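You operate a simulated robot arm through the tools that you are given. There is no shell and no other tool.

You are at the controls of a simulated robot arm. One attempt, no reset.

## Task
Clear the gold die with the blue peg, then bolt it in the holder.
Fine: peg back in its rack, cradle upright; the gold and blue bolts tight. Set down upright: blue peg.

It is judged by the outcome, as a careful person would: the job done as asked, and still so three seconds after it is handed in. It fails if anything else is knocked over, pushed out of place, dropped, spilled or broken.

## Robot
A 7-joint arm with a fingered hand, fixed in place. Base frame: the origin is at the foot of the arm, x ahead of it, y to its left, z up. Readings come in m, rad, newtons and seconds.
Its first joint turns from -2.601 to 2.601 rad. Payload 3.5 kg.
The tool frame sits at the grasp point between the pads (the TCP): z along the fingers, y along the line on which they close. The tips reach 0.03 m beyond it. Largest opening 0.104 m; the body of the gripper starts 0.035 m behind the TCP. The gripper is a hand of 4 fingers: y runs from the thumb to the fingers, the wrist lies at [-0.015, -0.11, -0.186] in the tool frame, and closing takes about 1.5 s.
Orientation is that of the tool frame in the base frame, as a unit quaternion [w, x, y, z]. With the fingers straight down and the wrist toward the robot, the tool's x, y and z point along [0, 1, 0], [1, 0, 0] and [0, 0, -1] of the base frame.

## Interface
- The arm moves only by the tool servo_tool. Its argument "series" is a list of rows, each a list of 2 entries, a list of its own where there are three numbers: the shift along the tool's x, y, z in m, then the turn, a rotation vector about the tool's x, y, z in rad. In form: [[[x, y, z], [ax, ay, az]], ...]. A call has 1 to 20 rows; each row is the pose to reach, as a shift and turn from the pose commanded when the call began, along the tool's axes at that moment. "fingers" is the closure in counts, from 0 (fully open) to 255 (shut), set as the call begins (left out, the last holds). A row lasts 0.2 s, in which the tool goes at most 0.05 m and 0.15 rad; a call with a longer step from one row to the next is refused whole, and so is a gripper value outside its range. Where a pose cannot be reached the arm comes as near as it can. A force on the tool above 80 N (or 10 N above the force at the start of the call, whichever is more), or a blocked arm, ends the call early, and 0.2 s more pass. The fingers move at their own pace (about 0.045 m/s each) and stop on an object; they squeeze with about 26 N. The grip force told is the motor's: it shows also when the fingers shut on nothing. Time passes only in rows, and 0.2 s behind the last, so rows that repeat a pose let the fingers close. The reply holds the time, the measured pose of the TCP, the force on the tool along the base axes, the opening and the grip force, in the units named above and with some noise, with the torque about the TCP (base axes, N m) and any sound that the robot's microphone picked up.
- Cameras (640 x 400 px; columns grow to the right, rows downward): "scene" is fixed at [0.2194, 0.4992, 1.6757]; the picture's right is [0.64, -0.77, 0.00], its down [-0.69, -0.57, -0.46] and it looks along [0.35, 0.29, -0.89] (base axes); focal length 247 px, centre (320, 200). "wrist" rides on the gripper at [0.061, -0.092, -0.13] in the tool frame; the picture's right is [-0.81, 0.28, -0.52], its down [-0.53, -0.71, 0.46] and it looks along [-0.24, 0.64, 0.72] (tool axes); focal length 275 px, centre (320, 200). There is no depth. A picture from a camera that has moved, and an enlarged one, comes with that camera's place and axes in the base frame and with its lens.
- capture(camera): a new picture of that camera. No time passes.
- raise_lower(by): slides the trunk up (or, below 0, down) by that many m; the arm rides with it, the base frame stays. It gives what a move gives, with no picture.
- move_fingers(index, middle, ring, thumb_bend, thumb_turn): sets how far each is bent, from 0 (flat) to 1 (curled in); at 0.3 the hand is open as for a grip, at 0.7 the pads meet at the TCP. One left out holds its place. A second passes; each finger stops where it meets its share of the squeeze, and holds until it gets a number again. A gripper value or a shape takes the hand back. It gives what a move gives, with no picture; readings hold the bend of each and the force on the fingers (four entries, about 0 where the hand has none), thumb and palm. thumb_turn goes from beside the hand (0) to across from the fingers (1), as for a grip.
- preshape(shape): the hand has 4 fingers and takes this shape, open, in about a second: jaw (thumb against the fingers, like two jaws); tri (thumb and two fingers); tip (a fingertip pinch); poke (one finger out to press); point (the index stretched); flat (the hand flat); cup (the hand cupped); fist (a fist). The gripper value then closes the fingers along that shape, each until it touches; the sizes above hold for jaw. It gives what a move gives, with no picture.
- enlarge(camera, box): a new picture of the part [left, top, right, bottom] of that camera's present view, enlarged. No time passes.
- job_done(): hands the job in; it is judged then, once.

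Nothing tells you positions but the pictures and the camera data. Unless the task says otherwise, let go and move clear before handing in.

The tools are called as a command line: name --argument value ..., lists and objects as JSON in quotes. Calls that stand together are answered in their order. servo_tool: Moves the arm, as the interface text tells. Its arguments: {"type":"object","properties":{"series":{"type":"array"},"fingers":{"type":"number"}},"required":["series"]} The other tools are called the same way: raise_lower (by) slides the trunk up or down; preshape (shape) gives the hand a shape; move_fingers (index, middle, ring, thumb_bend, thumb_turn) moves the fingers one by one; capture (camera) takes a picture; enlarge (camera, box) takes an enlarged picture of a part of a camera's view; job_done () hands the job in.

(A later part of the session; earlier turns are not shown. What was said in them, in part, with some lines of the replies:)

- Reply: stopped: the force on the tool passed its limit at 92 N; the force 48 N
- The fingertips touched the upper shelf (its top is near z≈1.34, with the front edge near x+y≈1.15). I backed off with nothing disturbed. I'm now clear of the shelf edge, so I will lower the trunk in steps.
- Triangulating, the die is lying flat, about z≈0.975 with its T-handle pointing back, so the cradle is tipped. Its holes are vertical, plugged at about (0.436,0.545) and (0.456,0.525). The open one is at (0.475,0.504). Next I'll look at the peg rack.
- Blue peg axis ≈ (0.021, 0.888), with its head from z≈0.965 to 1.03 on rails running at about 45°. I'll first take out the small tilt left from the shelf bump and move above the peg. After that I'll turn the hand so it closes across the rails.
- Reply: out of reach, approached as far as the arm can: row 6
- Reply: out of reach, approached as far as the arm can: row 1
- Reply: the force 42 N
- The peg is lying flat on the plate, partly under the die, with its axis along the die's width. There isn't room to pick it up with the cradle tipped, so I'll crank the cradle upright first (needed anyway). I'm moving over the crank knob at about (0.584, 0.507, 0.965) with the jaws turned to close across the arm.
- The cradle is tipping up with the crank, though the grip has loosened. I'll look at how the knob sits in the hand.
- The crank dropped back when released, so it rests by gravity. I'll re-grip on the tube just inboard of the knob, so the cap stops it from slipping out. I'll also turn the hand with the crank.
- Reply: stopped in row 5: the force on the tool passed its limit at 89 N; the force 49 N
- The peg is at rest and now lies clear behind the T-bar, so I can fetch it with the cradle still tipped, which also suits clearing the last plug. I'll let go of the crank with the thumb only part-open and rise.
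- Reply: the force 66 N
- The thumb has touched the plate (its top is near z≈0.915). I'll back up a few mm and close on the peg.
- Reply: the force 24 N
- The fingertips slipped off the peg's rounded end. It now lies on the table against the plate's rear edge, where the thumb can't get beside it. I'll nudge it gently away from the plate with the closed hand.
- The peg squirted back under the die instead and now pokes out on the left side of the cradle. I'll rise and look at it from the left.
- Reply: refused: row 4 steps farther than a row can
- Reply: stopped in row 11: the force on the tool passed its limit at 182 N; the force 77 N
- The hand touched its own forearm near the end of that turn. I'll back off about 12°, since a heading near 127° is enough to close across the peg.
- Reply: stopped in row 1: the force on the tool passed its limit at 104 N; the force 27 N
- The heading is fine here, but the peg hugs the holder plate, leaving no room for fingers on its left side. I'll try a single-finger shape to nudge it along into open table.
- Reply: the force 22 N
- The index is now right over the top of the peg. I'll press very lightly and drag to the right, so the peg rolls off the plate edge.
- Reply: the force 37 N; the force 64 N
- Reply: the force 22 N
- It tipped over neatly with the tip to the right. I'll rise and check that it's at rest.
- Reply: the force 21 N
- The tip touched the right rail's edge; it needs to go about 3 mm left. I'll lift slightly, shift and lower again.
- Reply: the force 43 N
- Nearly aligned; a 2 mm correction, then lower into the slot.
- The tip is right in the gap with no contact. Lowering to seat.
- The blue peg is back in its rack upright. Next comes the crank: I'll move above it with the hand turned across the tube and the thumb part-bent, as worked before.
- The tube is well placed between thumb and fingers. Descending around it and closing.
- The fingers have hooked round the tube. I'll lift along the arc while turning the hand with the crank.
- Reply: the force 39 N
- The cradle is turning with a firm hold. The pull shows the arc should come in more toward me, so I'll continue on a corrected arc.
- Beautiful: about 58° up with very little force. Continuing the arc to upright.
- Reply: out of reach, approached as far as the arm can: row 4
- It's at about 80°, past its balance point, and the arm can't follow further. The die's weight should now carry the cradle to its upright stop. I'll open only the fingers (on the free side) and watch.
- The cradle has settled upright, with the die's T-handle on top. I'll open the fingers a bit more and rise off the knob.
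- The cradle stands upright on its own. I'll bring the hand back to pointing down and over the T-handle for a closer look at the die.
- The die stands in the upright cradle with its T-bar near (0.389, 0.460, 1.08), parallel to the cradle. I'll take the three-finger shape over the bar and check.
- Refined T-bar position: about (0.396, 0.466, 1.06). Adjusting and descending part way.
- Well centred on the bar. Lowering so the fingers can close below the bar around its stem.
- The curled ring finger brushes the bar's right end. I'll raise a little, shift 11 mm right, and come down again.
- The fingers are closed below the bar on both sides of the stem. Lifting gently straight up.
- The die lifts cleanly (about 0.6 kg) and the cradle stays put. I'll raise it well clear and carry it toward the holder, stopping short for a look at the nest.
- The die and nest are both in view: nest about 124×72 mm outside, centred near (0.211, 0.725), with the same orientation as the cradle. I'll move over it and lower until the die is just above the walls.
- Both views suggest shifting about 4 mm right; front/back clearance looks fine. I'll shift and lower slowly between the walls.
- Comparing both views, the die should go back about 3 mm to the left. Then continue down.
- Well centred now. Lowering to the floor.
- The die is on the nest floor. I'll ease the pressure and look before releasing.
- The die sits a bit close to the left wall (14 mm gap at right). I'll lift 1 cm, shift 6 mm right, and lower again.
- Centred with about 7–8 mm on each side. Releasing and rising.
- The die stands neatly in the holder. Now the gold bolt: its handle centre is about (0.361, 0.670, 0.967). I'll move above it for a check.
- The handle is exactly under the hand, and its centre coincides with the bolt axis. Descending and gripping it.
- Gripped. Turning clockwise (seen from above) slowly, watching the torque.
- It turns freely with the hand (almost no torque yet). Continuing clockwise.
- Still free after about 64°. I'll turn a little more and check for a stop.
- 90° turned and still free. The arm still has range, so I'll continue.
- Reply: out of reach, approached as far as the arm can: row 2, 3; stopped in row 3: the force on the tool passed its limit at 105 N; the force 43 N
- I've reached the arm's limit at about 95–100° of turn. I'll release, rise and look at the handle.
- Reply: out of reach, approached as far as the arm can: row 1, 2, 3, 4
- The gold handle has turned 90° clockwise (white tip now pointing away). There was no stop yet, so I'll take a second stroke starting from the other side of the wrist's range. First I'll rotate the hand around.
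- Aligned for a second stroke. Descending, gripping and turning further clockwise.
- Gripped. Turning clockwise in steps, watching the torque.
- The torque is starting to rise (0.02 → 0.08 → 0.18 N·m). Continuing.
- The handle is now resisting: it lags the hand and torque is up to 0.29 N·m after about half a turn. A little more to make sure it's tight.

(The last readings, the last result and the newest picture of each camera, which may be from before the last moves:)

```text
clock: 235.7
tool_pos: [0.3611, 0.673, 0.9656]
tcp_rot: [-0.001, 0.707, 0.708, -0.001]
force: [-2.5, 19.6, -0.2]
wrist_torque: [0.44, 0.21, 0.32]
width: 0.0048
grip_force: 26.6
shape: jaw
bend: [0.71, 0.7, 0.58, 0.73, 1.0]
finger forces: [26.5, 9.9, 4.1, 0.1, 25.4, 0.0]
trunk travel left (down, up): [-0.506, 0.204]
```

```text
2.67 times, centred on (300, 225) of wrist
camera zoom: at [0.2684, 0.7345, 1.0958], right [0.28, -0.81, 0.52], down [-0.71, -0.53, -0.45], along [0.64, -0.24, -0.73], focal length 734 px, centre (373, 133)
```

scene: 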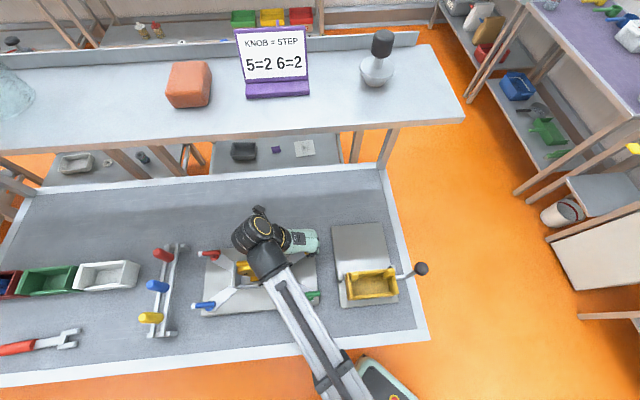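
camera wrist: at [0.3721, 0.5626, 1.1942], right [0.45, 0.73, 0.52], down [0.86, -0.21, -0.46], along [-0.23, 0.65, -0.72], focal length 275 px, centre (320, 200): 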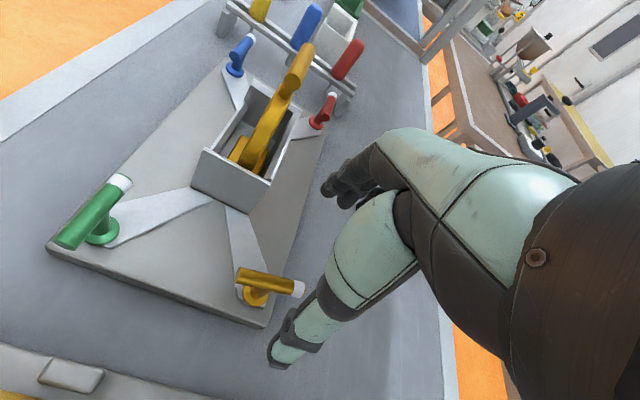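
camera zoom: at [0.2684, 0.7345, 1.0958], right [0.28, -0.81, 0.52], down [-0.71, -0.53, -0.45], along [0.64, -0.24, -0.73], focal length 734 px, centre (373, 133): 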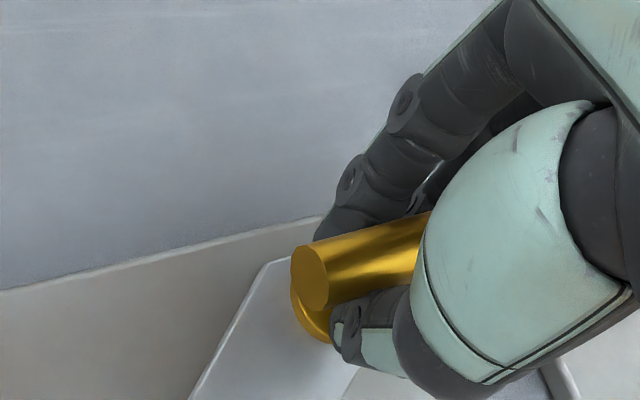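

The handle stays put while the hand turns: it's against its stop. I'll release, re-grip square and give one firm final nudge to be certain.

servo_tool --series '[[[0, 0, 0], [0, 0, 0]], [[0, 0, 0], [0, 0, 0]], [[0, 0, 0], [0, 0, 0]], [[0, 0, 0], [0, 0, 0]], [[0, 0, 0], [0, 0, 0]], [[0, 0, 0], [0, 0, 0]], [[0, 0, 0], [0, 0, 0]]]' --fingers 0

servo_tool --series '[[[0, 0, -0.04], [0, 0, 0]], [[0, 0, -0.08], [0, 0, -0.13]], [[0, 0, -0.1], [0, 0, -0.26]], [[0, 0, -0.1], [0, 0, -0.39]], [[0, 0, -0.1], [0, 0, -0.52]], [[0, 0, -0.1], [0, 0, -0.65]], [[0, 0, -0.1], [0, 0, -0.75]]]'

enlarge --camera "wrist" --box '[160, 180, 360, 320]'

enlarge --camera "scene" --box '[200, 230, 330, 320]'

```text
clock: 237.3
tool_pos: [0.3592, 0.6705, 0.9643]
tcp_rot: [-0.001, 0.706, 0.708, -0.001]
force: [0.2, 0.2, 0.0]
wrist_torque: [0.02, 0.01, 0.0]
width: 0.1036
grip_force: 0.0
shape: jaw
bend: [0.3, 0.3, 0.3, 0.3, 0.98]
finger forces: [0.0, 0.0, 0.1, 0.0, 0.0, 0.0]
trunk travel left (down, up): [-0.506, 0.204]
```

```text
clock: 238.9
tool_pos: [0.3606, 0.6709, 1.0655]
tcp_rot: [-0.001, 0.396, 0.918, 0.0]
force: [0.3, 0.6, -0.4]
wrist_torque: [-0.01, 0.0, -0.05]
width: 0.1035
grip_force: 0.2
shape: jaw
bend: [0.3, 0.3, 0.3, 0.3, 0.98]
finger forces: [0.0, 0.0, 0.1, 0.1, 0.0, 0.1]
trunk travel left (down, up): [-0.506, 0.204]
```

```text
2.86 times, centred on (260, 250) of wrist
camera zoom: at [0.2517, 0.6531, 1.1968], right [0.76, -0.4, 0.52], down [-0.16, -0.88, -0.45], along [0.63, 0.26, -0.73], focal length 786 px, centre (491, 57)
```

zoom: 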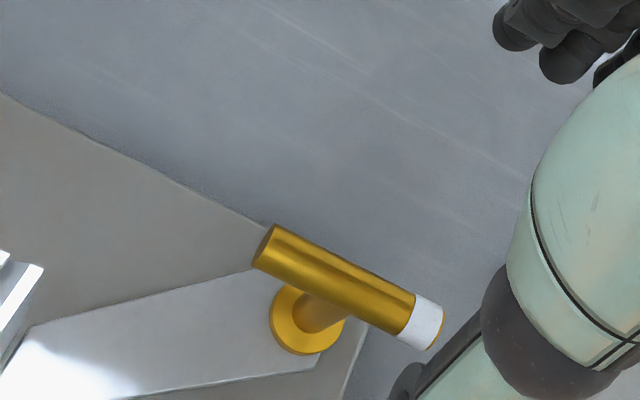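

```text
4.44 times, centred on (265, 275) of scene
camera zoom: at [0.2194, 0.4992, 1.6757], right [0.64, -0.77, 0.0], down [-0.69, -0.57, -0.46], along [0.35, 0.29, -0.89], focal length 1099 px, centre (564, -133)
```

zoom: 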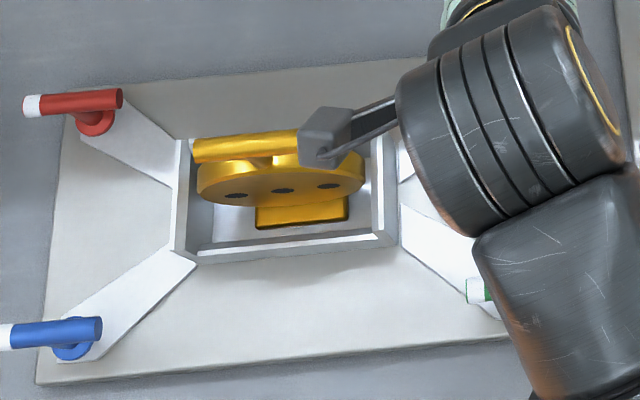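

The gold handle has turned exactly 180° (white tip now on the right). I'll re-grip squarely and press a bit more torque to confirm it's hard against the stop.

servo_tool --series '[[[0, 0, 0.03], [0, 0, -0.06]], [[0, 0, 0.06], [0, 0, -0.06]], [[0, 0, 0.09], [0, 0, -0.06]], [[0, 0, 0.1], [0, 0, -0.06]]]'

servo_tool --series '[[[0, 0, 0], [0, 0, 0]], [[0, 0, 0], [0, 0, 0]], [[0, 0, 0], [0, 0, 0]], [[0, 0, 0], [0, 0, 0]], [[0, 0, 0], [0, 0, 0]], [[0, 0, 0], [0, 0, 0]], [[0, 0, 0], [0, 0, 0]], [[0, 0, 0], [0, 0, 0]], [[0, 0, 0], [0, 0, 0]]]' --fingers 255

servo_tool --series '[[[0, 0, 0], [0, 0, 0.06]], [[0, 0, 0], [0, 0, 0.12]], [[0, 0, 0], [0, 0, 0.18]]]'

servo_tool --series '[[[0, 0, 0], [0, 0, 0.06]], [[0, 0, 0], [0, 0, 0.12]], [[0, 0, 0], [0, 0, 0.18]]]'

enlarge --camera "wrist" --box '[200, 150, 400, 300]'

```text
clock: 239.9
tool_pos: [0.3593, 0.6706, 0.9651]
tcp_rot: [-0.002, 0.37, 0.929, -0.001]
force: [0.1, 0.8, -0.8]
wrist_torque: [-0.01, -0.01, 0.03]
width: 0.1039
grip_force: 0.1
shape: jaw
bend: [0.3, 0.3, 0.3, 0.3, 0.98]
finger forces: [0.0, 0.0, 0.1, 0.0, 0.1, 0.0]
trunk travel left (down, up): [-0.506, 0.204]
```

```text
clock: 241.9
tool_pos: [0.3588, 0.6707, 0.9662]
tcp_rot: [-0.001, 0.37, 0.929, -0.002]
force: [-4.0, -3.4, -3.5]
wrist_torque: [-0.03, 0.07, -0.03]
width: 0.0048
grip_force: 25.7
shape: jaw
bend: [0.71, 0.7, 0.7, 0.73, 1.0]
finger forces: [12.7, 5.8, 0.0, 0.0, 23.4, 0.0]
trunk travel left (down, up): [-0.506, 0.204]
```

```text
clock: 242.7
tool_pos: [0.3593, 0.6704, 0.9648]
tcp_rot: [-0.002, 0.452, 0.892, 0.0]
force: [-4.9, 0.3, -4.3]
wrist_torque: [0.02, 0.13, 0.12]
width: 0.0045
grip_force: 25.7
shape: jaw
bend: [0.71, 0.7, 0.7, 0.73, 1.0]
finger forces: [14.5, 6.6, 3.0, 0.0, 25.9, 0.0]
trunk travel left (down, up): [-0.506, 0.204]
```

```text
clock: 243.5
tool_pos: [0.3592, 0.6711, 0.9655]
tcp_rot: [0.0, 0.531, 0.848, 0.0]
force: [-4.3, 5.7, -1.8]
wrist_torque: [0.08, 0.12, 0.2]
width: 0.0043
grip_force: 25.9
shape: jaw
bend: [0.71, 0.7, 0.7, 0.73, 1.0]
finger forces: [16.5, 7.7, 4.1, 0.1, 26.2, 0.1]
trunk travel left (down, up): [-0.506, 0.204]
```

```text
2.67 times, centred on (300, 225) of wrist
camera zoom: at [0.2506, 0.6873, 1.0965], right [0.6, -0.61, 0.52], down [-0.41, -0.79, -0.45], along [0.68, 0.06, -0.73], focal length 734 px, centre (373, 133)
```

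zoom: 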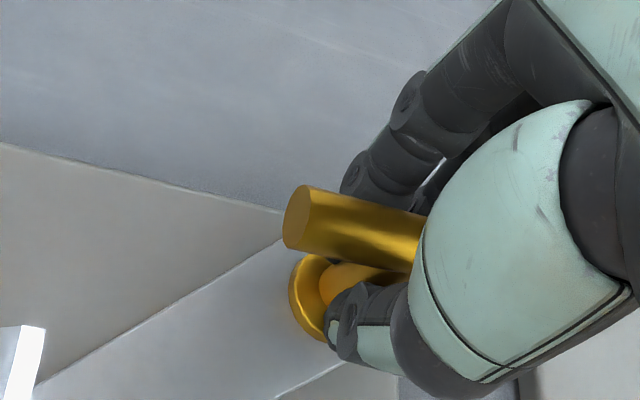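

The handle barely moves under firm torque, so the gold bolt is tight. Releasing and moving on to the blue bolt.

servo_tool --series '[[[0, 0, 0], [0, 0, 0]], [[0, 0, 0], [0, 0, 0]], [[0, 0, 0], [0, 0, 0]], [[0, 0, 0], [0, 0, 0]], [[0, 0, 0], [0, 0, 0]], [[0, 0, 0], [0, 0, 0]], [[0, 0, 0], [0, 0, 0]]]' --fingers 0

servo_tool --series '[[[0, 0, -0.045], [0, 0, 0]], [[0, 0, -0.09], [0, 0, -0.1]], [[0, 0, -0.135], [0, 0, -0.2]], [[0, 0, -0.175], [0, 0, -0.3]], [[0, 0, -0.2], [0, 0, -0.37]]]'

enlarge --camera "scene" --box '[200, 230, 330, 320]'

enlarge --camera "wrist" --box '[160, 180, 360, 320]'

```text
clock: 245.1
tool_pos: [0.3601, 0.6719, 0.9652]
tcp_rot: [-0.001, 0.53, 0.848, -0.001]
force: [-1.2, -0.4, 0.0]
wrist_torque: [-0.01, 0.04, 0.01]
width: 0.1038
grip_force: 0.0
shape: jaw
bend: [0.3, 0.3, 0.3, 0.3, 0.98]
finger forces: [0.0, 0.0, 0.0, 0.0, 0.0, 0.0]
trunk travel left (down, up): [-0.506, 0.204]
```

```text
clock: 246.3
tool_pos: [0.3603, 0.67, 1.1657]
tcp_rot: [-0.001, 0.364, 0.932, -0.001]
force: [-0.3, 1.0, 0.0]
wrist_torque: [-0.02, 0.0, 0.01]
width: 0.1036
grip_force: 0.1
shape: jaw
bend: [0.3, 0.3, 0.3, 0.3, 0.98]
finger forces: [0.0, 0.1, 0.1, 0.0, 0.0, 0.1]
trunk travel left (down, up): [-0.506, 0.204]
```

```text
4.44 times, centred on (265, 275) of scene
camera zoom: at [0.2194, 0.4992, 1.6757], right [0.64, -0.77, 0.0], down [-0.69, -0.57, -0.46], along [0.35, 0.29, -0.89], focal length 1099 px, centre (564, -133)
```

zoom: 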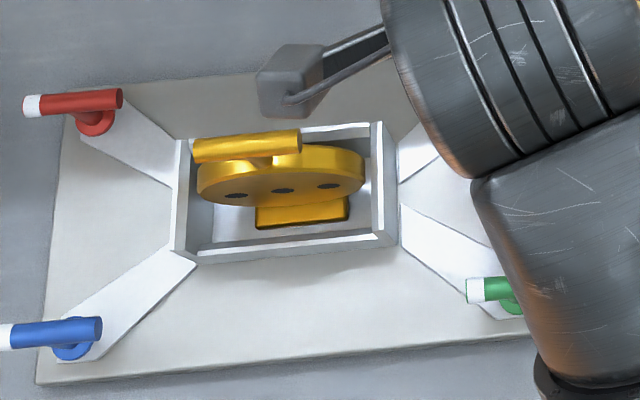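

```text
2.86 times, centred on (260, 250) of wrist
camera zoom: at [0.2534, 0.6446, 1.2969], right [0.78, -0.35, 0.51], down [-0.09, -0.89, -0.45], along [0.61, 0.31, -0.73], focal length 786 px, centre (491, 57)
```

zoom: 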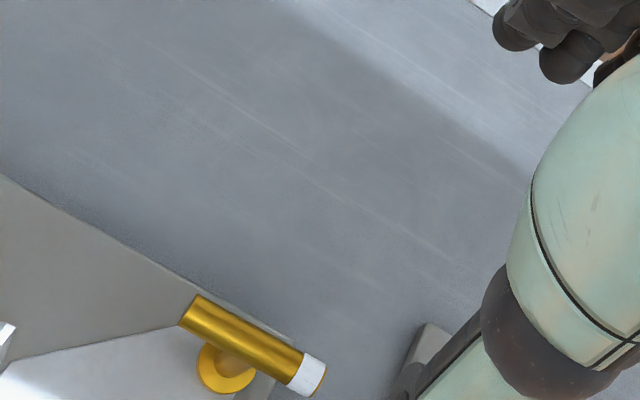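

The gold bolt is at its stop (about 183° from start). Moving to hover over the blue bolt at about (0.059, 0.767).

servo_tool --series '[[[0.036, -0.0166, 0], [0, 0, 0]], [[0.072, -0.0332, 0], [0, 0, 0]], [[0.108, -0.0497, 0], [0, 0, 0]], [[0.144, -0.0663, 0], [0, 0, 0]], [[0.18, -0.0829, 0], [0, 0, 0]], [[0.216, -0.0995, 0], [0, 0, 0]], [[0.252, -0.116, 0], [0, 0, 0]], [[0.2875, -0.1326, 0], [0, 0, 0]], [[0.2875, -0.1326, 0.045], [0, 0, 0]], [[0.2875, -0.1326, 0.09], [0, 0, 0]], [[0.2875, -0.1326, 0.1], [0, 0, 0]]]'

capture --camera "wrist"

enlarge --camera "wrist" --box '[160, 180, 360, 320]'

enlarge --camera "scene" --box '[200, 230, 330, 320]'

```text
clock: 248.7
tool_pos: [0.0582, 0.7699, 1.0667]
tcp_rot: [-0.001, 0.365, 0.931, -0.001]
force: [-0.5, 0.3, 0.4]
wrist_torque: [0.0, 0.02, -0.01]
width: 0.1038
grip_force: 0.0
shape: jaw
bend: [0.3, 0.3, 0.3, 0.3, 0.98]
finger forces: [0.1, 0.0, 0.0, 0.1, 0.0, 0.0]
trunk travel left (down, up): [-0.506, 0.204]
```

```text
taken
camera wrist: at [-0.0476, 0.744, 1.1976], right [0.78, -0.35, 0.52], down [-0.1, -0.89, -0.45], along [0.61, 0.31, -0.73], focal length 275 px, centre (320, 200)
```

wrist: 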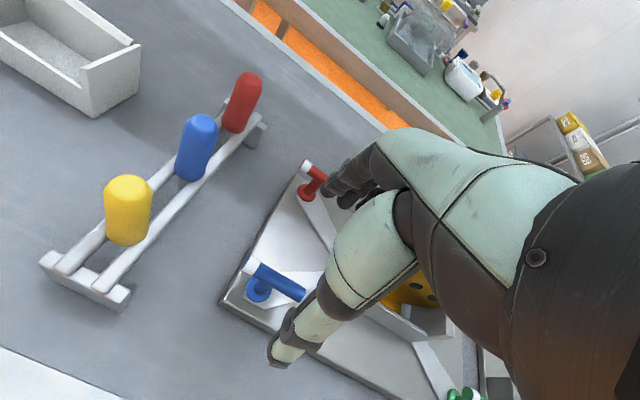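

```text
2.86 times, centred on (260, 250) of wrist
camera zoom: at [-0.0476, 0.744, 1.1976], right [0.78, -0.35, 0.52], down [-0.1, -0.89, -0.45], along [0.61, 0.31, -0.73], focal length 786 px, centre (491, 57)
```

zoom: 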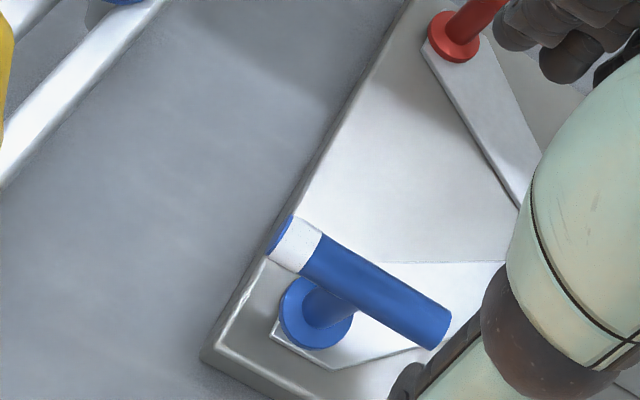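

```text
4.44 times, centred on (265, 275) of scene
camera zoom: at [0.2194, 0.4992, 1.6757], right [0.64, -0.77, 0.0], down [-0.69, -0.57, -0.46], along [0.35, 0.29, -0.89], focal length 1099 px, centre (564, -133)
```

zoom: 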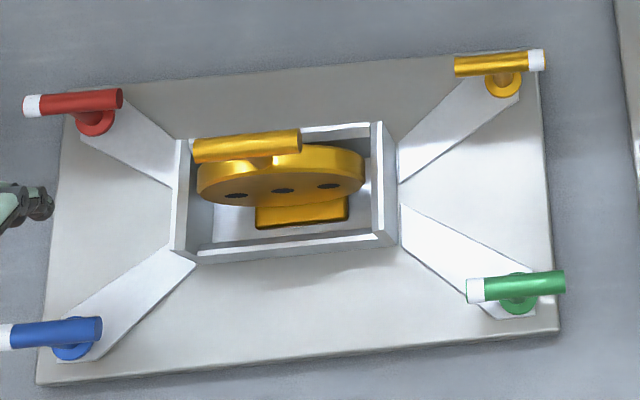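

The blue handle is square to the hand, just 3 mm off. Descending and gripping.

servo_tool --series '[[[-0.003, 0.0033, 0.03], [0, 0, 0]], [[-0.003, 0.0033, 0.06], [0, 0, 0]], [[-0.003, 0.0033, 0.09], [0, 0, 0]], [[-0.003, 0.0033, 0.101], [0, 0, 0]]]'

servo_tool --series '[[[0, 0, 0], [0, 0, 0]], [[0, 0, 0], [0, 0, 0]], [[0, 0, 0], [0, 0, 0]], [[0, 0, 0], [0, 0, 0]], [[0, 0, 0], [0, 0, 0]], [[0, 0, 0], [0, 0, 0]], [[0, 0, 0], [0, 0, 0]], [[0, 0, 0], [0, 0, 0]], [[0, 0, 0], [0, 0, 0]]]' --fingers 255

servo_tool --series '[[[0, 0, 0], [0, 0, 0.1]], [[0, 0, 0], [0, 0, 0.2]], [[0, 0, 0], [0, 0, 0.3]], [[0, 0, 0], [0, 0, 0.4]]]'

enlarge --camera "wrist" --box '[200, 150, 400, 300]'

```text
clock: 249.7
tool_pos: [0.0637, 0.7691, 0.9648]
tcp_rot: [-0.001, 0.365, 0.931, -0.001]
force: [-0.8, -0.3, 0.6]
wrist_torque: [-0.03, 0.01, -0.03]
width: 0.1041
grip_force: 0.0
shape: jaw
bend: [0.3, 0.3, 0.3, 0.3, 0.98]
finger forces: [0.1, 0.0, 0.0, 0.1, 0.0, 0.0]
trunk travel left (down, up): [-0.506, 0.204]
```

```text
clock: 251.7
tool_pos: [0.0632, 0.7679, 0.9646]
tcp_rot: [-0.001, 0.364, 0.931, -0.001]
force: [-2.6, -6.3, -3.6]
wrist_torque: [-0.14, 0.06, -0.02]
width: 0.0033
grip_force: 25.8
shape: jaw
bend: [0.72, 0.7, 0.7, 0.72, 1.0]
finger forces: [13.8, 5.8, 0.1, 0.0, 23.9, 0.0]
trunk travel left (down, up): [-0.506, 0.204]
```

```text
clock: 252.7
tool_pos: [0.0645, 0.7704, 0.9651]
tcp_rot: [-0.001, 0.543, 0.84, -0.002]
force: [-6.1, -5.8, -5.7]
wrist_torque: [-0.15, 0.13, -0.01]
width: 0.0033
grip_force: 26.0
shape: jaw
bend: [0.72, 0.7, 0.7, 0.72, 1.0]
finger forces: [14.2, 7.8, 0.0, 0.1, 24.6, 0.0]
trunk travel left (down, up): [-0.506, 0.204]
```

```text
2.67 times, centred on (300, 225) of wrist
camera zoom: at [-0.0455, 0.788, 1.0962], right [0.58, -0.63, 0.52], down [-0.43, -0.78, -0.45], along [0.69, 0.04, -0.73], focal length 734 px, centre (373, 133)
```

zoom: 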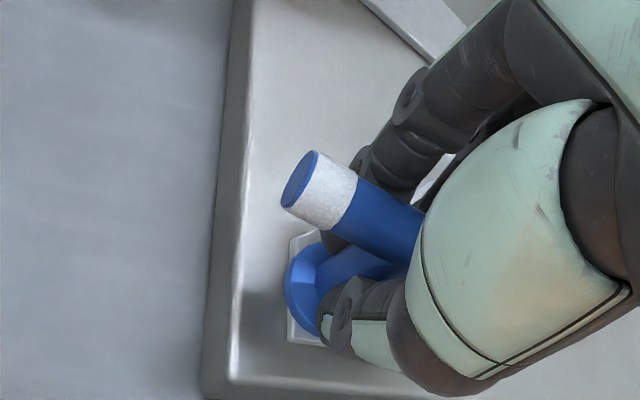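

It turns with the hand. Continuing clockwise through this stroke, with an eye on clearance and limits.

servo_tool --series '[[[0, 0, 0], [0, 0, 0.1]], [[0, 0, 0], [0, 0, 0.2]], [[0, 0, 0], [0, 0, 0.3]], [[0, 0, 0], [0, 0, 0.4]]]'

servo_tool --series '[[[0, 0, 0], [0, 0, 0.1]], [[0, 0, 0], [0, 0, 0.2]], [[0, 0, 0], [0, 0, 0.3]]]'

capture --camera "scene"

enlarge --camera "wrist" --box '[200, 150, 400, 300]'

```text
clock: 253.7
tool_pos: [0.0619, 0.7697, 0.9646]
tcp_rot: [-0.001, 0.699, 0.715, 0.0]
force: [-8.8, -1.5, -6.3]
wrist_torque: [-0.01, 0.19, 0.01]
width: 0.0028
grip_force: 26.1
shape: jaw
bend: [0.72, 0.7, 0.7, 0.72, 1.0]
finger forces: [15.0, 7.7, 0.0, 0.0, 24.5, 0.0]
trunk travel left (down, up): [-0.506, 0.204]
```

```text
clock: 254.5
tool_pos: [0.062, 0.7711, 0.9647]
tcp_rot: [-0.001, 0.798, 0.603, -0.001]
force: [-11.2, 1.8, -5.3]
wrist_torque: [0.09, 0.25, 0.02]
width: 0.0029
grip_force: 25.9
shape: jaw
bend: [0.72, 0.7, 0.7, 0.72, 1.0]
finger forces: [14.5, 7.3, 0.2, 0.0, 26.1, 0.1]
trunk travel left (down, up): [-0.506, 0.204]
```

```text
taken
```

scene: 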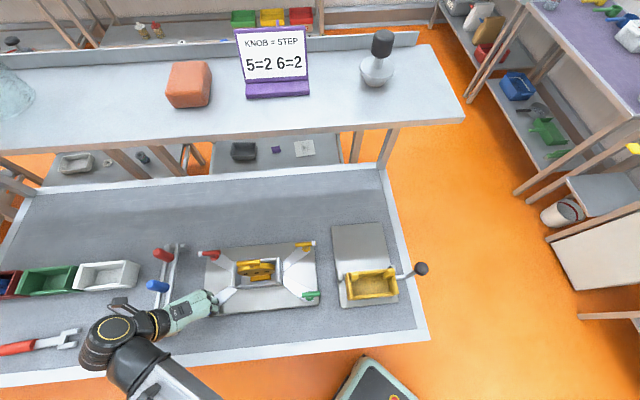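

```text
2.67 times, centred on (300, 225) of wrist
camera zoom: at [-0.0086, 0.8545, 1.0961], right [0.04, -0.85, 0.52], down [-0.83, -0.32, -0.45], along [0.55, -0.41, -0.73], focal length 734 px, centre (373, 133)
```

zoom: 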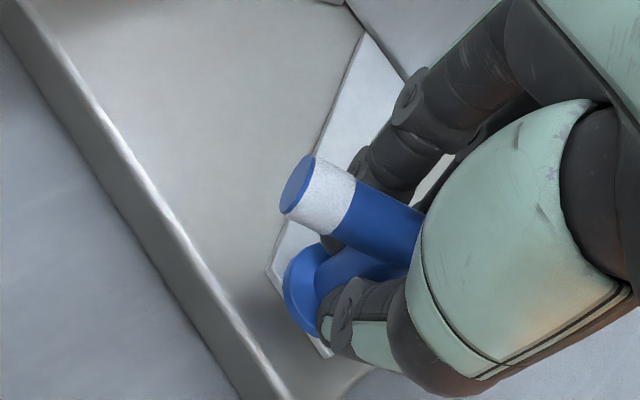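

About 63° turned, still free, and I'm near the wrist's limit. Releasing, rising, and swinging round for the second stroke.

servo_tool --series '[[[0, 0, 0], [0, 0, 0]], [[0, 0, 0], [0, 0, 0]], [[0, 0, 0], [0, 0, 0]], [[0, 0, 0], [0, 0, 0]], [[0, 0, 0], [0, 0, 0]], [[0, 0, 0], [0, 0, 0]], [[0, 0, 0], [0, 0, 0]]]' --fingers 0

servo_tool --series '[[[0, 0, -0.035], [0, 0, 0]], [[0, 0, -0.07], [0, 0, 0]], [[0, 0, -0.1], [0, 0, -0.1]], [[0, 0, -0.1], [0, 0, -0.24]], [[0, 0, -0.1], [0, 0, -0.38]], [[0, 0, -0.1], [0, 0, -0.52]], [[0, 0, -0.1], [0, 0, -0.66]], [[0, 0, -0.1], [0, 0, -0.8]], [[0, 0, -0.1], [0, 0, -0.94]], [[0, 0, -0.1], [0, 0, -1.08]], [[0, 0, -0.1], [0, 0, -1.22]], [[0, 0, -0.1], [0, 0, -1.36]], [[0, 0, -0.1], [0, 0, -1.5]]]'

servo_tool --series '[[[0, 0, 0], [0, 0, -0.14]], [[0, 0, 0], [0, 0, -0.28]], [[0, 0, 0], [0, 0, -0.42]], [[0, 0, 0], [0, 0, -0.56]], [[0, 0, 0], [0, 0, -0.7]], [[0, 0, 0], [0, 0, -0.84]], [[0, 0, 0], [0, 0, -0.98]], [[0, 0, 0], [0, 0, -1.12]], [[0, 0, 0], [0, 0, -1.26]], [[0, 0, 0], [0, 0, -1.38]]]'

capture --camera "wrist"

enlarge --camera "wrist" --box '[160, 180, 360, 320]'

```text
clock: 256.1
tool_pos: [0.0636, 0.7693, 0.9648]
tcp_rot: [-0.001, 0.799, 0.602, -0.002]
force: [-0.4, 0.4, 0.0]
wrist_torque: [0.01, 0.01, -0.01]
width: 0.1036
grip_force: 0.1
shape: jaw
bend: [0.3, 0.3, 0.3, 0.3, 0.98]
finger forces: [0.0, 0.0, 0.0, 0.0, 0.0, 0.0]
trunk travel left (down, up): [-0.506, 0.204]
```

```text
clock: 258.9
tool_pos: [0.0629, 0.7693, 1.0662]
tcp_rot: [-0.002, 0.173, 0.985, 0.001]
force: [1.0, -0.2, -0.4]
wrist_torque: [-0.03, -0.02, -0.01]
width: 0.1034
grip_force: 0.1
shape: jaw
bend: [0.3, 0.3, 0.3, 0.3, 0.98]
finger forces: [0.1, 0.1, 0.0, 0.0, 0.0, 0.0]
trunk travel left (down, up): [-0.506, 0.204]
```

```text
clock: 261.1
tool_pos: [0.064, 0.7703, 1.0652]
tcp_rot: [-0.001, -0.495, 0.869, 0.001]
force: [-0.3, -0.5, 0.4]
wrist_torque: [0.02, 0.07, 0.01]
width: 0.1035
grip_force: 0.2
shape: jaw
bend: [0.3, 0.3, 0.3, 0.3, 0.98]
finger forces: [0.0, 0.0, 0.0, 0.0, 0.0, 0.0]
trunk travel left (down, up): [-0.506, 0.204]
```

```text
taken
camera wrist: at [0.1123, 0.6706, 1.1956], right [0.18, 0.84, 0.52], down [0.88, 0.09, -0.46], along [-0.43, 0.54, -0.72], focal length 275 px, centre (320, 200)
```

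wrist: 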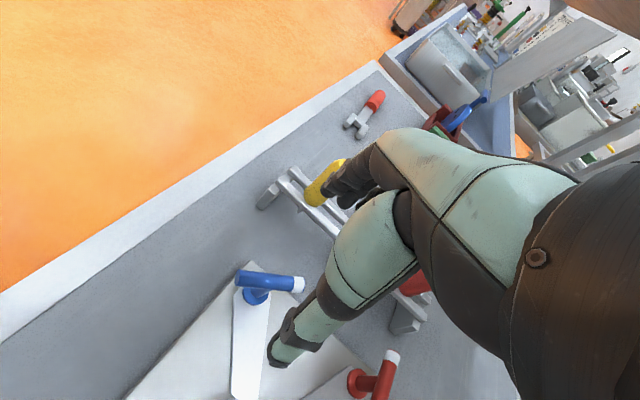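

```text
2.86 times, centred on (260, 250) of wrist
camera zoom: at [0.1123, 0.6706, 1.1956], right [0.18, 0.84, 0.52], down [0.88, 0.09, -0.46], along [-0.43, 0.54, -0.72], focal length 786 px, centre (491, 57)
```

zoom: 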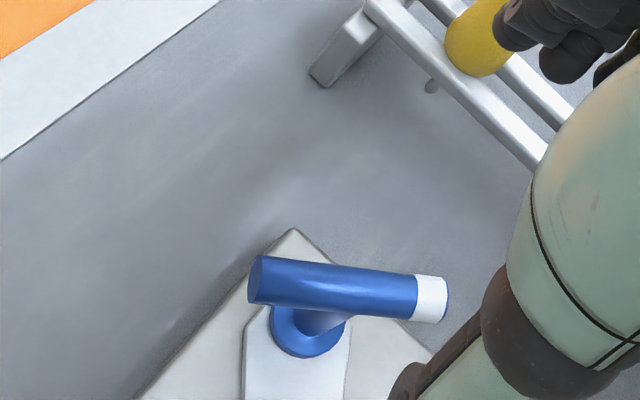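

The handle has turned about 55°. I'll rotate a touch more to align, then descend and grip for the second stroke.

servo_tool --series '[[[0, 0, 0], [0, 0, -0.06]], [[0, 0, 0.02], [0, 0, -0.12]], [[0, 0, 0.05], [0, 0, -0.12]], [[0, 0, 0.08], [0, 0, -0.12]], [[0, 0, 0.1], [0, 0, -0.12]]]'

servo_tool --series '[[[0, 0, 0], [0, 0, 0]], [[0, 0, 0], [0, 0, 0]], [[0, 0, 0], [0, 0, 0]], [[0, 0, 0], [0, 0, 0]], [[0, 0, 0], [0, 0, 0]], [[0, 0, 0], [0, 0, 0]], [[0, 0, 0], [0, 0, 0]], [[0, 0, 0], [0, 0, 0]], [[0, 0, 0], [0, 0, 0]]]' --fingers 255

enlarge --camera "wrist" --box '[200, 150, 400, 300]'

```text
clock: 262.3
tool_pos: [0.0631, 0.7706, 0.9651]
tcp_rot: [-0.002, -0.545, 0.838, 0.002]
force: [-0.6, 0.2, 0.6]
wrist_torque: [0.0, 0.02, 0.01]
width: 0.1032
grip_force: 0.0
shape: jaw
bend: [0.3, 0.3, 0.3, 0.3, 0.98]
finger forces: [0.1, 0.0, 0.0, 0.0, 0.1, 0.0]
trunk travel left (down, up): [-0.506, 0.204]
```

```text
clock: 264.3
tool_pos: [0.0634, 0.7691, 0.9657]
tcp_rot: [-0.001, -0.545, 0.839, 0.0]
force: [2.1, -1.3, -1.8]
wrist_torque: [-0.11, -0.06, -0.03]
width: 0.005
grip_force: 25.8
shape: jaw
bend: [0.71, 0.7, 0.7, 0.73, 1.0]
finger forces: [12.9, 6.1, 2.0, 0.0, 23.5, 0.1]
trunk travel left (down, up): [-0.506, 0.204]
```

```text
2.67 times, centred on (300, 225) of wrist
camera zoom: at [0.1232, 0.6771, 1.0958], right [0.08, 0.85, 0.52], down [0.87, 0.2, -0.46], along [-0.49, 0.48, -0.72], focal length 734 px, centre (373, 133)
```

zoom: 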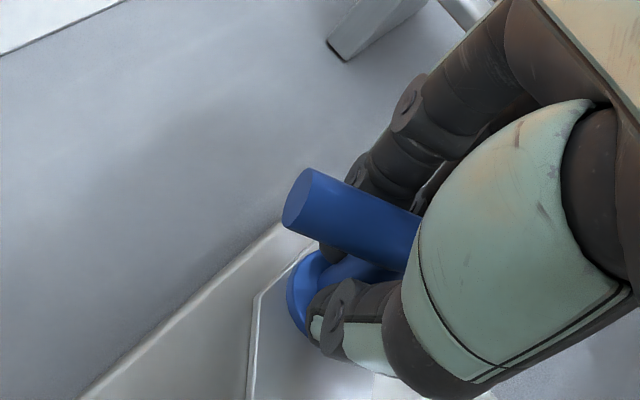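

Good grip. Turning clockwise through the second stroke.

servo_tool --series '[[[0, 0, 0], [0, 0, 0.1]], [[0, 0, 0], [0, 0, 0.2]], [[0, 0, 0], [0, 0, 0.3]], [[0, 0, 0], [0, 0, 0.4]], [[0, 0, 0], [0, 0, 0.5]], [[0, 0, 0], [0, 0, 0.6]]]'

servo_tool --series '[[[0, 0, 0], [0, 0, 0.1]], [[0, 0, 0], [0, 0, 0.2]], [[0, 0, 0], [0, 0, 0.3]], [[0, 0, 0], [0, 0, 0.4]], [[0, 0, 0], [0, 0, 0.5]], [[0, 0, 0], [0, 0, 0.6]]]'

servo_tool --series '[[[0, 0, 0], [0, 0, 0.1]], [[0, 0, 0], [0, 0, 0.2]], [[0, 0, 0], [0, 0, 0.3]], [[0, 0, 0], [0, 0, 0.4]]]'

enlarge --camera "wrist" --box '[200, 150, 400, 300]'

```text
clock: 265.7
tool_pos: [0.0637, 0.7698, 0.9644]
tcp_rot: [-0.002, -0.272, 0.962, 0.0]
force: [0.8, 0.2, -3.4]
wrist_torque: [-0.04, 0.02, 0.0]
width: 0.0047
grip_force: 25.5
shape: jaw
bend: [0.71, 0.7, 0.7, 0.73, 1.0]
finger forces: [14.1, 8.1, 2.1, 0.0, 22.8, 0.0]
trunk travel left (down, up): [-0.506, 0.204]
```

```text
clock: 267.1
tool_pos: [0.0626, 0.7706, 0.9657]
tcp_rot: [-0.002, 0.025, 1.0, 0.0]
force: [-2.6, 1.9, -1.6]
wrist_torque: [0.01, 0.11, 0.06]
width: 0.0046
grip_force: 26.0
shape: jaw
bend: [0.71, 0.7, 0.7, 0.73, 1.0]
finger forces: [15.9, 7.7, 2.9, 0.0, 22.4, 0.0]
trunk travel left (down, up): [-0.506, 0.204]
```

```text
clock: 268.1
tool_pos: [0.0636, 0.7703, 0.9652]
tcp_rot: [-0.002, 0.222, 0.975, -0.001]
force: [-4.4, 3.7, -1.8]
wrist_torque: [0.07, 0.11, 0.16]
width: 0.0047
grip_force: 26.1
shape: jaw
bend: [0.71, 0.7, 0.7, 0.73, 1.0]
finger forces: [16.9, 7.3, 3.7, 0.0, 22.6, 0.1]
trunk travel left (down, up): [-0.506, 0.204]
```

```text
2.67 times, centred on (300, 225) of wrist
camera zoom: at [-0.0313, 0.7143, 1.0963], right [0.85, -0.1, 0.51], down [0.17, -0.87, -0.46], along [0.5, 0.47, -0.73], focal length 734 px, centre (373, 133)
```

zoom: 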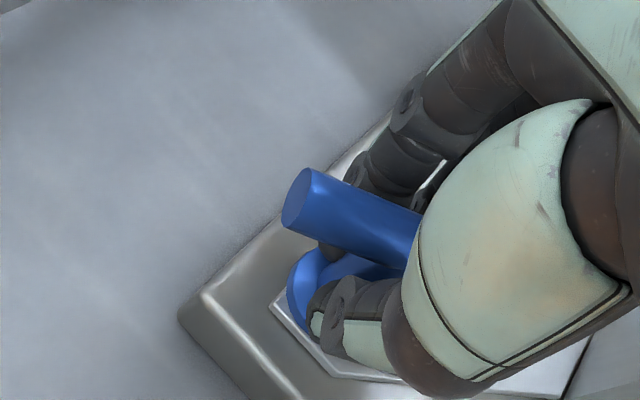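

The same torque build-up as the gold bolt. Continuing to the stop.

servo_tool --series '[[[0, 0, 0], [0, 0, 0.1]], [[0, 0, 0], [0, 0, 0.2]], [[0, 0, 0], [0, 0, 0.3]], [[0, 0, 0], [0, 0, 0.4]]]'

servo_tool --series '[[[0, 0, 0], [0, 0, 0.1]], [[0, 0, 0], [0, 0, 0.2]], [[0, 0, 0], [0, 0, 0.3]], [[0, 0, 0], [0, 0, 0.4]]]'

servo_tool --series '[[[0, 0, 0], [0, 0, 0.08]], [[0, 0, 0], [0, 0, 0.16]], [[0, 0, 0], [0, 0, 0.24]]]'

enlarge --camera "wrist" --box '[200, 150, 400, 300]'

```text
clock: 269.1
tool_pos: [0.0631, 0.7706, 0.9663]
tcp_rot: [-0.001, 0.411, 0.911, 0.0]
force: [-5.6, 6.3, -2.0]
wrist_torque: [0.1, 0.16, 0.2]
width: 0.0047
grip_force: 26.0
shape: jaw
bend: [0.71, 0.7, 0.7, 0.73, 1.0]
finger forces: [17.2, 7.8, 4.0, 0.1, 24.1, 0.1]
trunk travel left (down, up): [-0.506, 0.204]
```

```text
clock: 270.1
tool_pos: [0.0619, 0.7706, 0.9639]
tcp_rot: [-0.001, 0.584, 0.812, 0.0]
force: [-6.0, 13.4, 1.5]
wrist_torque: [0.26, 0.2, 0.25]
width: 0.0045
grip_force: 25.7
shape: jaw
bend: [0.71, 0.7, 0.67, 0.73, 1.0]
finger forces: [20.8, 6.6, 4.3, 0.0, 25.7, 0.0]
trunk travel left (down, up): [-0.506, 0.204]
```

```text
clock: 270.9
tool_pos: [0.0623, 0.7718, 0.9645]
tcp_rot: [0.0, 0.678, 0.735, -0.001]
force: [-4.5, 17.2, 0.6]
wrist_torque: [0.46, 0.22, 0.3]
width: 0.0046
grip_force: 25.9
shape: jaw
bend: [0.71, 0.7, 0.6, 0.73, 1.0]
finger forces: [25.0, 8.2, 4.3, 0.0, 26.3, 0.0]
trunk travel left (down, up): [-0.506, 0.204]
```

```text
2.67 times, centred on (300, 225) of wrist
camera zoom: at [-0.0332, 0.8252, 1.0957], right [0.34, -0.78, 0.52], down [-0.67, -0.59, -0.45], along [0.66, -0.19, -0.73], focal length 734 px, centre (373, 133)
```

zoom: 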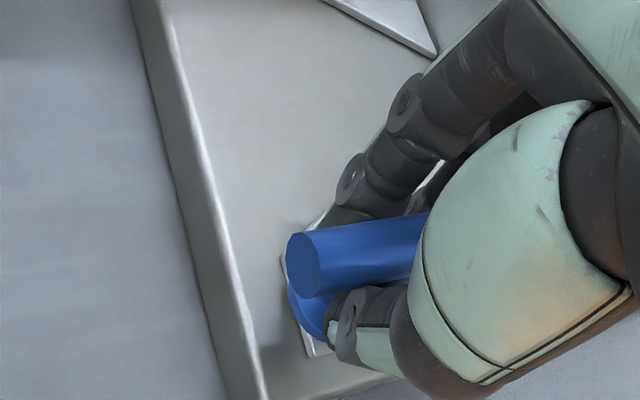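

The blue handle is held at its stop while the hand slips round, the same as gold. Releasing and checking.

servo_tool --series '[[[0, 0, 0], [0, 0, 0]], [[0, 0, 0], [0, 0, 0]], [[0, 0, 0], [0, 0, 0]], [[0, 0, 0], [0, 0, 0]], [[0, 0, 0], [0, 0, 0]], [[0, 0, 0], [0, 0, 0]], [[0, 0, 0], [0, 0, 0]]]' --fingers 0

servo_tool --series '[[[0, 0, -0.04], [0, 0, 0]], [[0, 0, -0.08], [0, 0, -0.13]], [[0, 0, -0.1], [0, 0, -0.26]], [[0, 0, -0.1], [0, 0, -0.39]], [[0, 0, -0.1], [0, 0, -0.52]], [[0, 0, -0.1], [0, 0, -0.65]], [[0, 0, -0.1], [0, 0, -0.73]]]'

enlarge --camera "wrist" --box '[160, 180, 360, 320]'

enlarge --camera "scene" --box '[190, 230, 330, 320]'

```text
clock: 272.5
tool_pos: [0.063, 0.7703, 0.9661]
tcp_rot: [-0.001, 0.677, 0.736, -0.001]
force: [0.4, -0.2, -0.3]
wrist_torque: [0.02, 0.0, 0.01]
width: 0.1037
grip_force: 0.0
shape: jaw
bend: [0.3, 0.3, 0.3, 0.3, 0.98]
finger forces: [0.0, 0.1, 0.0, 0.0, 0.1, 0.1]
trunk travel left (down, up): [-0.506, 0.204]
```

```text
clock: 274.1
tool_pos: [0.0642, 0.7699, 1.0647]
tcp_rot: [-0.002, 0.37, 0.929, -0.001]
force: [-0.3, -0.5, 0.5]
wrist_torque: [0.01, -0.04, 0.0]
width: 0.1037
grip_force: 0.1
shape: jaw
bend: [0.3, 0.3, 0.3, 0.3, 0.98]
finger forces: [0.1, 0.0, 0.1, 0.1, 0.0, 0.0]
trunk travel left (down, up): [-0.506, 0.204]
```

```text
2.86 times, centred on (260, 250) of wrist
camera zoom: at [-0.0434, 0.7452, 1.1964], right [0.78, -0.36, 0.52], down [-0.1, -0.88, -0.45], along [0.62, 0.3, -0.73], focal length 786 px, centre (491, 57)
```

zoom: 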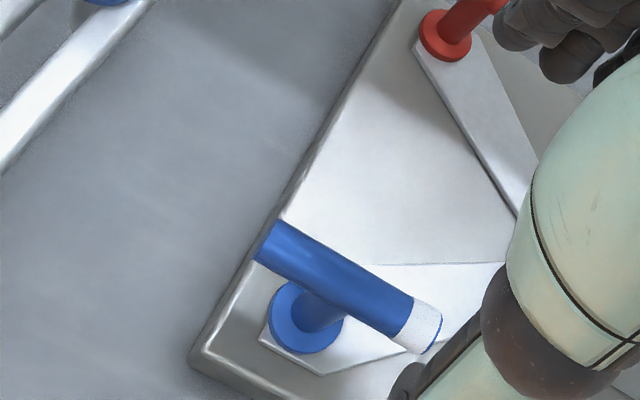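

```text
4.44 times, centred on (260, 275) of scene
camera zoom: at [0.2194, 0.4992, 1.6757], right [0.64, -0.77, 0.0], down [-0.69, -0.57, -0.46], along [0.35, 0.29, -0.89], focal length 1099 px, centre (587, -133)
```

zoom: 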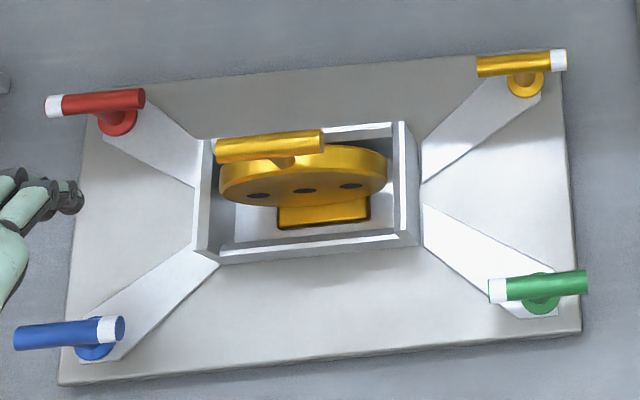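

Blue is at about 179°. As with gold, I'll re-grip squarely and give it one more firm nudge.

servo_tool --series '[[[0, 0, 0.03], [0, 0, 0]], [[0, 0, 0.06], [0, 0, 0]], [[0, 0, 0.09], [0, 0, 0]], [[0, 0, 0.1], [0, 0, 0]]]'

servo_tool --series '[[[0, 0, 0], [0, 0, 0]], [[0, 0, 0], [0, 0, 0]], [[0, 0, 0], [0, 0, 0]], [[0, 0, 0], [0, 0, 0]], [[0, 0, 0], [0, 0, 0]], [[0, 0, 0], [0, 0, 0]], [[0, 0, 0], [0, 0, 0]], [[0, 0, 0], [0, 0, 0]], [[0, 0, 0], [0, 0, 0]]]' --fingers 255

servo_tool --series '[[[0, 0, 0], [0, 0, 0.1]], [[0, 0, 0], [0, 0, 0.2]], [[0, 0, 0], [0, 0, 0.3]], [[0, 0, 0], [0, 0, 0.4]], [[0, 0, 0], [0, 0, 0.5]]]'

enlarge --camera "wrist" --box '[200, 150, 400, 300]'

```text
clock: 275.1
tool_pos: [0.0622, 0.7708, 0.9648]
tcp_rot: [-0.001, 0.371, 0.929, -0.001]
force: [0.0, 0.2, 0.2]
wrist_torque: [0.0, -0.02, 0.02]
width: 0.1036
grip_force: 0.1
shape: jaw
bend: [0.3, 0.3, 0.3, 0.3, 0.98]
finger forces: [0.1, 0.1, 0.0, 0.0, 0.0, 0.0]
trunk travel left (down, up): [-0.506, 0.204]
```

```text
clock: 277.1
tool_pos: [0.0619, 0.7692, 0.9644]
tcp_rot: [-0.002, 0.37, 0.929, -0.002]
force: [-3.0, -3.7, -3.2]
wrist_torque: [-0.06, 0.04, -0.01]
width: 0.0046
grip_force: 26.0
shape: jaw
bend: [0.72, 0.7, 0.7, 0.72, 1.0]
finger forces: [12.6, 5.9, 0.1, 0.1, 23.3, 0.1]
trunk travel left (down, up): [-0.506, 0.204]
```

```text
clock: 278.3
tool_pos: [0.0619, 0.7716, 0.9635]
tcp_rot: [-0.001, 0.589, 0.808, -0.001]
force: [-7.0, 8.1, -6.4]
wrist_torque: [0.14, 0.28, 0.27]
width: 0.0042
grip_force: 26.2
shape: jaw
bend: [0.72, 0.7, 0.71, 0.72, 1.0]
finger forces: [17.9, 6.8, 4.5, 0.0, 25.9, 0.0]
trunk travel left (down, up): [-0.506, 0.204]
```

```text
2.67 times, centred on (300, 225) of wrist
camera zoom: at [-0.0431, 0.8017, 1.0956], right [0.51, -0.69, 0.52], down [-0.52, -0.73, -0.45], along [0.69, -0.03, -0.73], focal length 734 px, centre (373, 133)
```

zoom: 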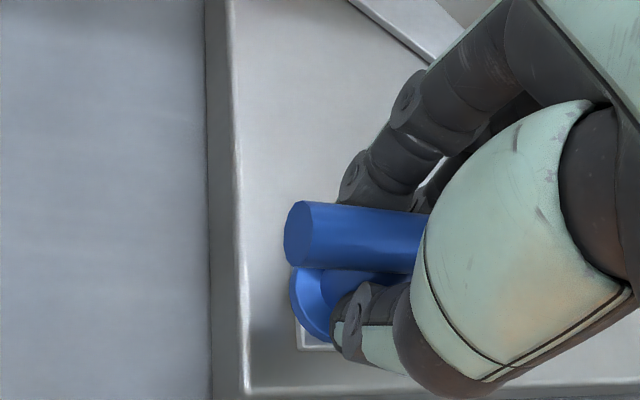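

It holds firm. Releasing, rising clear, and doing a final overall check.

servo_tool --series '[[[0, 0, 0], [0, 0, 0.1]], [[0, 0, 0], [0, 0, 0.16]]]'

servo_tool --series '[[[0, 0, 0], [0, 0, 0]], [[0, 0, 0], [0, 0, 0]], [[0, 0, 0], [0, 0, 0]], [[0, 0, 0], [0, 0, 0]], [[0, 0, 0], [0, 0, 0]], [[0, 0, 0], [0, 0, 0]], [[0, 0, 0], [0, 0, 0]]]' --fingers 0

servo_tool --series '[[[0, 0, -0.04], [0, 0, 0]], [[0, 0, -0.08], [0, 0, -0.13]], [[0, 0, -0.12], [0, 0, -0.26]], [[0, 0, -0.15], [0, 0, -0.39]], [[0, 0, -0.17], [0, 0, -0.52]], [[0, 0, -0.18], [0, 0, -0.66]], [[0, -0.04, -0.18], [0, 0, -0.7]], [[0, -0.08, -0.18], [0, 0, -0.7]], [[0, -0.1, -0.18], [0, 0, -0.7]]]'

capture --camera "scene"

capture --camera "wrist"

enlarge --camera "scene" --box '[190, 230, 330, 320]'

enlarge --camera "scene" --box '[320, 210, 440, 310]'

enlarge --camera "scene" --box '[60, 220, 220, 350]'

```text
clock: 278.9
tool_pos: [0.0622, 0.7716, 0.9644]
tcp_rot: [-0.001, 0.651, 0.759, -0.001]
force: [-5.4, 13.8, -6.6]
wrist_torque: [0.28, 0.25, 0.29]
width: 0.0039
grip_force: 26.1
shape: jaw
bend: [0.72, 0.7, 0.62, 0.72, 1.0]
finger forces: [21.6, 6.4, 4.4, 0.0, 24.0, 0.0]
trunk travel left (down, up): [-0.506, 0.204]
```

```text
clock: 280.5
tool_pos: [0.0631, 0.7708, 0.9657]
tcp_rot: [-0.001, 0.65, 0.76, -0.001]
force: [-1.0, 0.4, -0.1]
wrist_torque: [0.0, 0.02, -0.02]
width: 0.1033
grip_force: 0.1
shape: jaw
bend: [0.3, 0.3, 0.3, 0.3, 0.98]
finger forces: [0.1, 0.1, 0.1, 0.0, 0.0, 0.1]
trunk travel left (down, up): [-0.506, 0.204]
```

```text
clock: 282.5
tool_pos: [-0.0343, 0.7543, 1.1468]
tcp_rot: [-0.001, 0.352, 0.936, -0.001]
force: [0.1, 0.3, 0.2]
wrist_torque: [0.02, 0.0, 0.02]
width: 0.1036
grip_force: 0.0
shape: jaw
bend: [0.3, 0.3, 0.3, 0.3, 0.98]
finger forces: [0.0, 0.0, 0.0, 0.0, 0.0, 0.0]
trunk travel left (down, up): [-0.506, 0.204]
```

```text
taken
```

scene: 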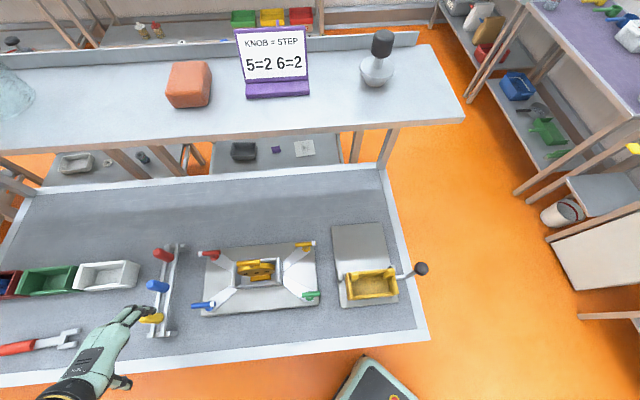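

```text
taken
camera wrist: at [-0.1407, 0.7253, 1.2769], right [0.79, -0.33, 0.52], down [-0.07, -0.89, -0.46], along [0.61, 0.32, -0.73], focal length 275 px, centre (320, 200)
```

wrist: 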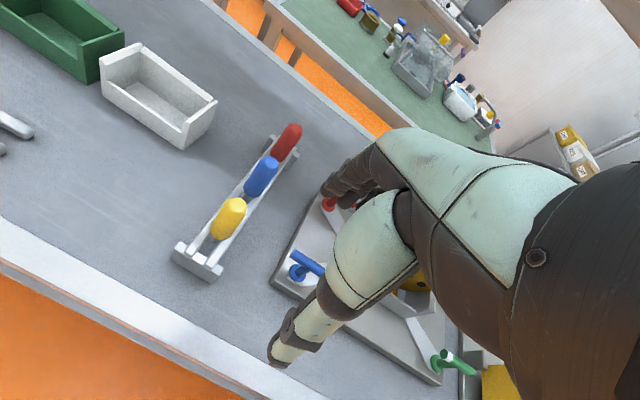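

```text
4.44 times, centred on (260, 275) of scene
camera zoom: at [0.2194, 0.4992, 1.6757], right [0.64, -0.77, 0.0], down [-0.69, -0.57, -0.46], along [0.35, 0.29, -0.89], focal length 1099 px, centre (587, -133)
```

zoom: 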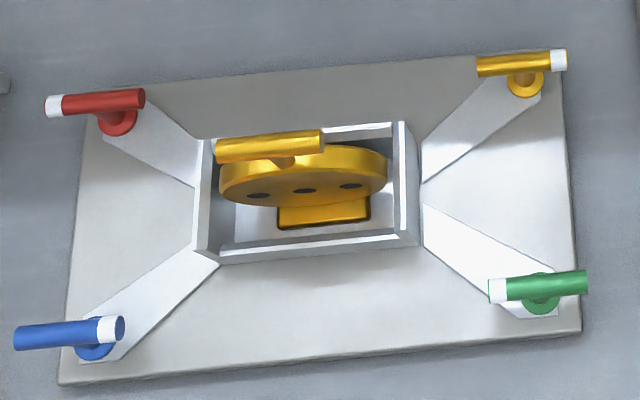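

```text
4.00 times, centred on (380, 260) of scene
camera zoom: at [0.2194, 0.4992, 1.6757], right [0.64, -0.77, 0.0], down [-0.69, -0.57, -0.46], along [0.35, 0.29, -0.89], focal length 989 px, centre (80, -40)
```

zoom: 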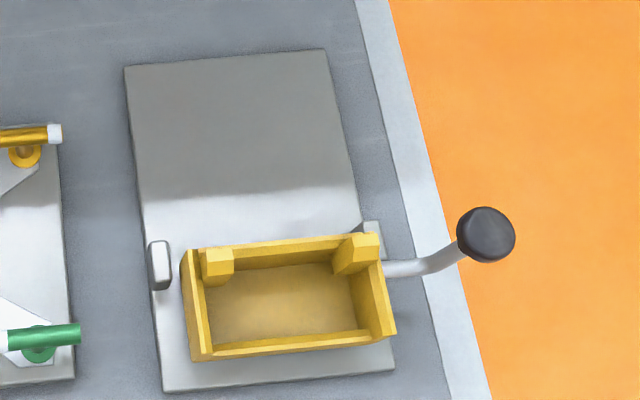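

```text
3.08 times, centred on (140, 285) of scene
camera zoom: at [0.2194, 0.4992, 1.6757], right [0.64, -0.77, 0.0], down [-0.69, -0.57, -0.46], along [0.35, 0.29, -0.89], focal length 761 px, centre (874, -62)
```

zoom: 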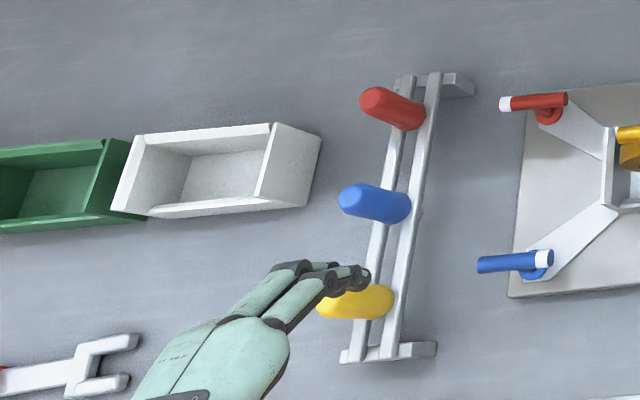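

Final state: die cleared and standing in the holder, gold and blue bolts turned to their stops, cradle upright and empty, and all pegs upright in the rack. I'll lift the hand well clear before handing in.

servo_tool --series '[[[0, 0, -0.03], [0, 0, 0]], [[0, -0.02, -0.06], [0, 0, 0]], [[0, -0.04, -0.09], [0, 0, 0]], [[0, -0.05, -0.1], [0, 0, 0]], [[0, -0.05, -0.1], [0, 0, 0]], [[0, -0.05, -0.1], [0, 0, 0]]]'

capture --camera "scene"

```text
clock: 283.9
tool_pos: [-0.0673, 0.7159, 1.2466]
tcp_rot: [-0.001, 0.35, 0.937, 0.0]
force: [-1.0, 0.1, -0.2]
wrist_torque: [0.02, -0.06, 0.0]
width: 0.1035
grip_force: 0.0
shape: jaw
bend: [0.3, 0.3, 0.3, 0.3, 0.98]
finger forces: [0.0, 0.0, 0.0, 0.0, 0.1, 0.0]
trunk travel left (down, up): [-0.506, 0.204]
```

```text
taken
```

scene: 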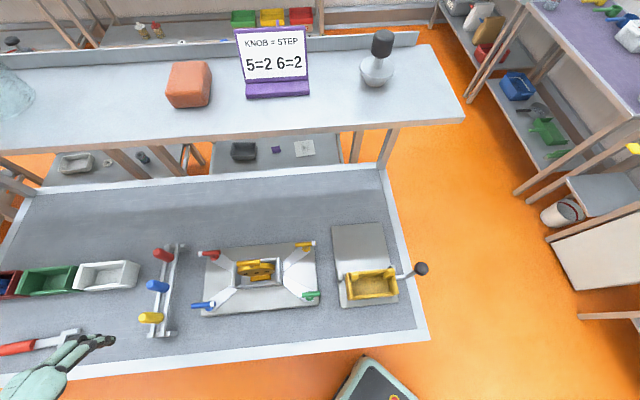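

Everything is in place and the hand is clear: die cleared and bolted in the holder, blue peg upright in its rack, cradle upright. Handing in.

job_done

```text
The job is handed in.
```

I've handed the job in: the gold die is cleared and bolted into the holder. I haven't seen a verdict on it.

- **Die:** all three holes look open in both cameras. I pushed out the two blocked ones with the blue peg; the third was open from the start. The die stands upright in the holder.
- **Bolts:** I turned the gold and blue bolts clockwise about half a turn, until they stopped moving at about 0.3 N·m, which was the most my grip could apply. I took that as tight; nothing told me the required torque.
- **Peg and cradle:** the blue peg stands upright in its slot, and the cradle stayed upright after I let go of the crank.

Things that went wrong along the way:

- **Dropped peg:** while I was pushing out the first plug, the blue peg slipped from my fingers and rolled around the bench. I got it back and regripped it before finishing.
- **Bumps:** I touched the upper shelf with my fingertips at the start, hit the cradle once with the thumb, and ran the hand into its own forearm once. I saw nothing knocked over or moved.

I didn't use the "KNOB = STEP" sign, as nothing in the task seemed to refer to it.
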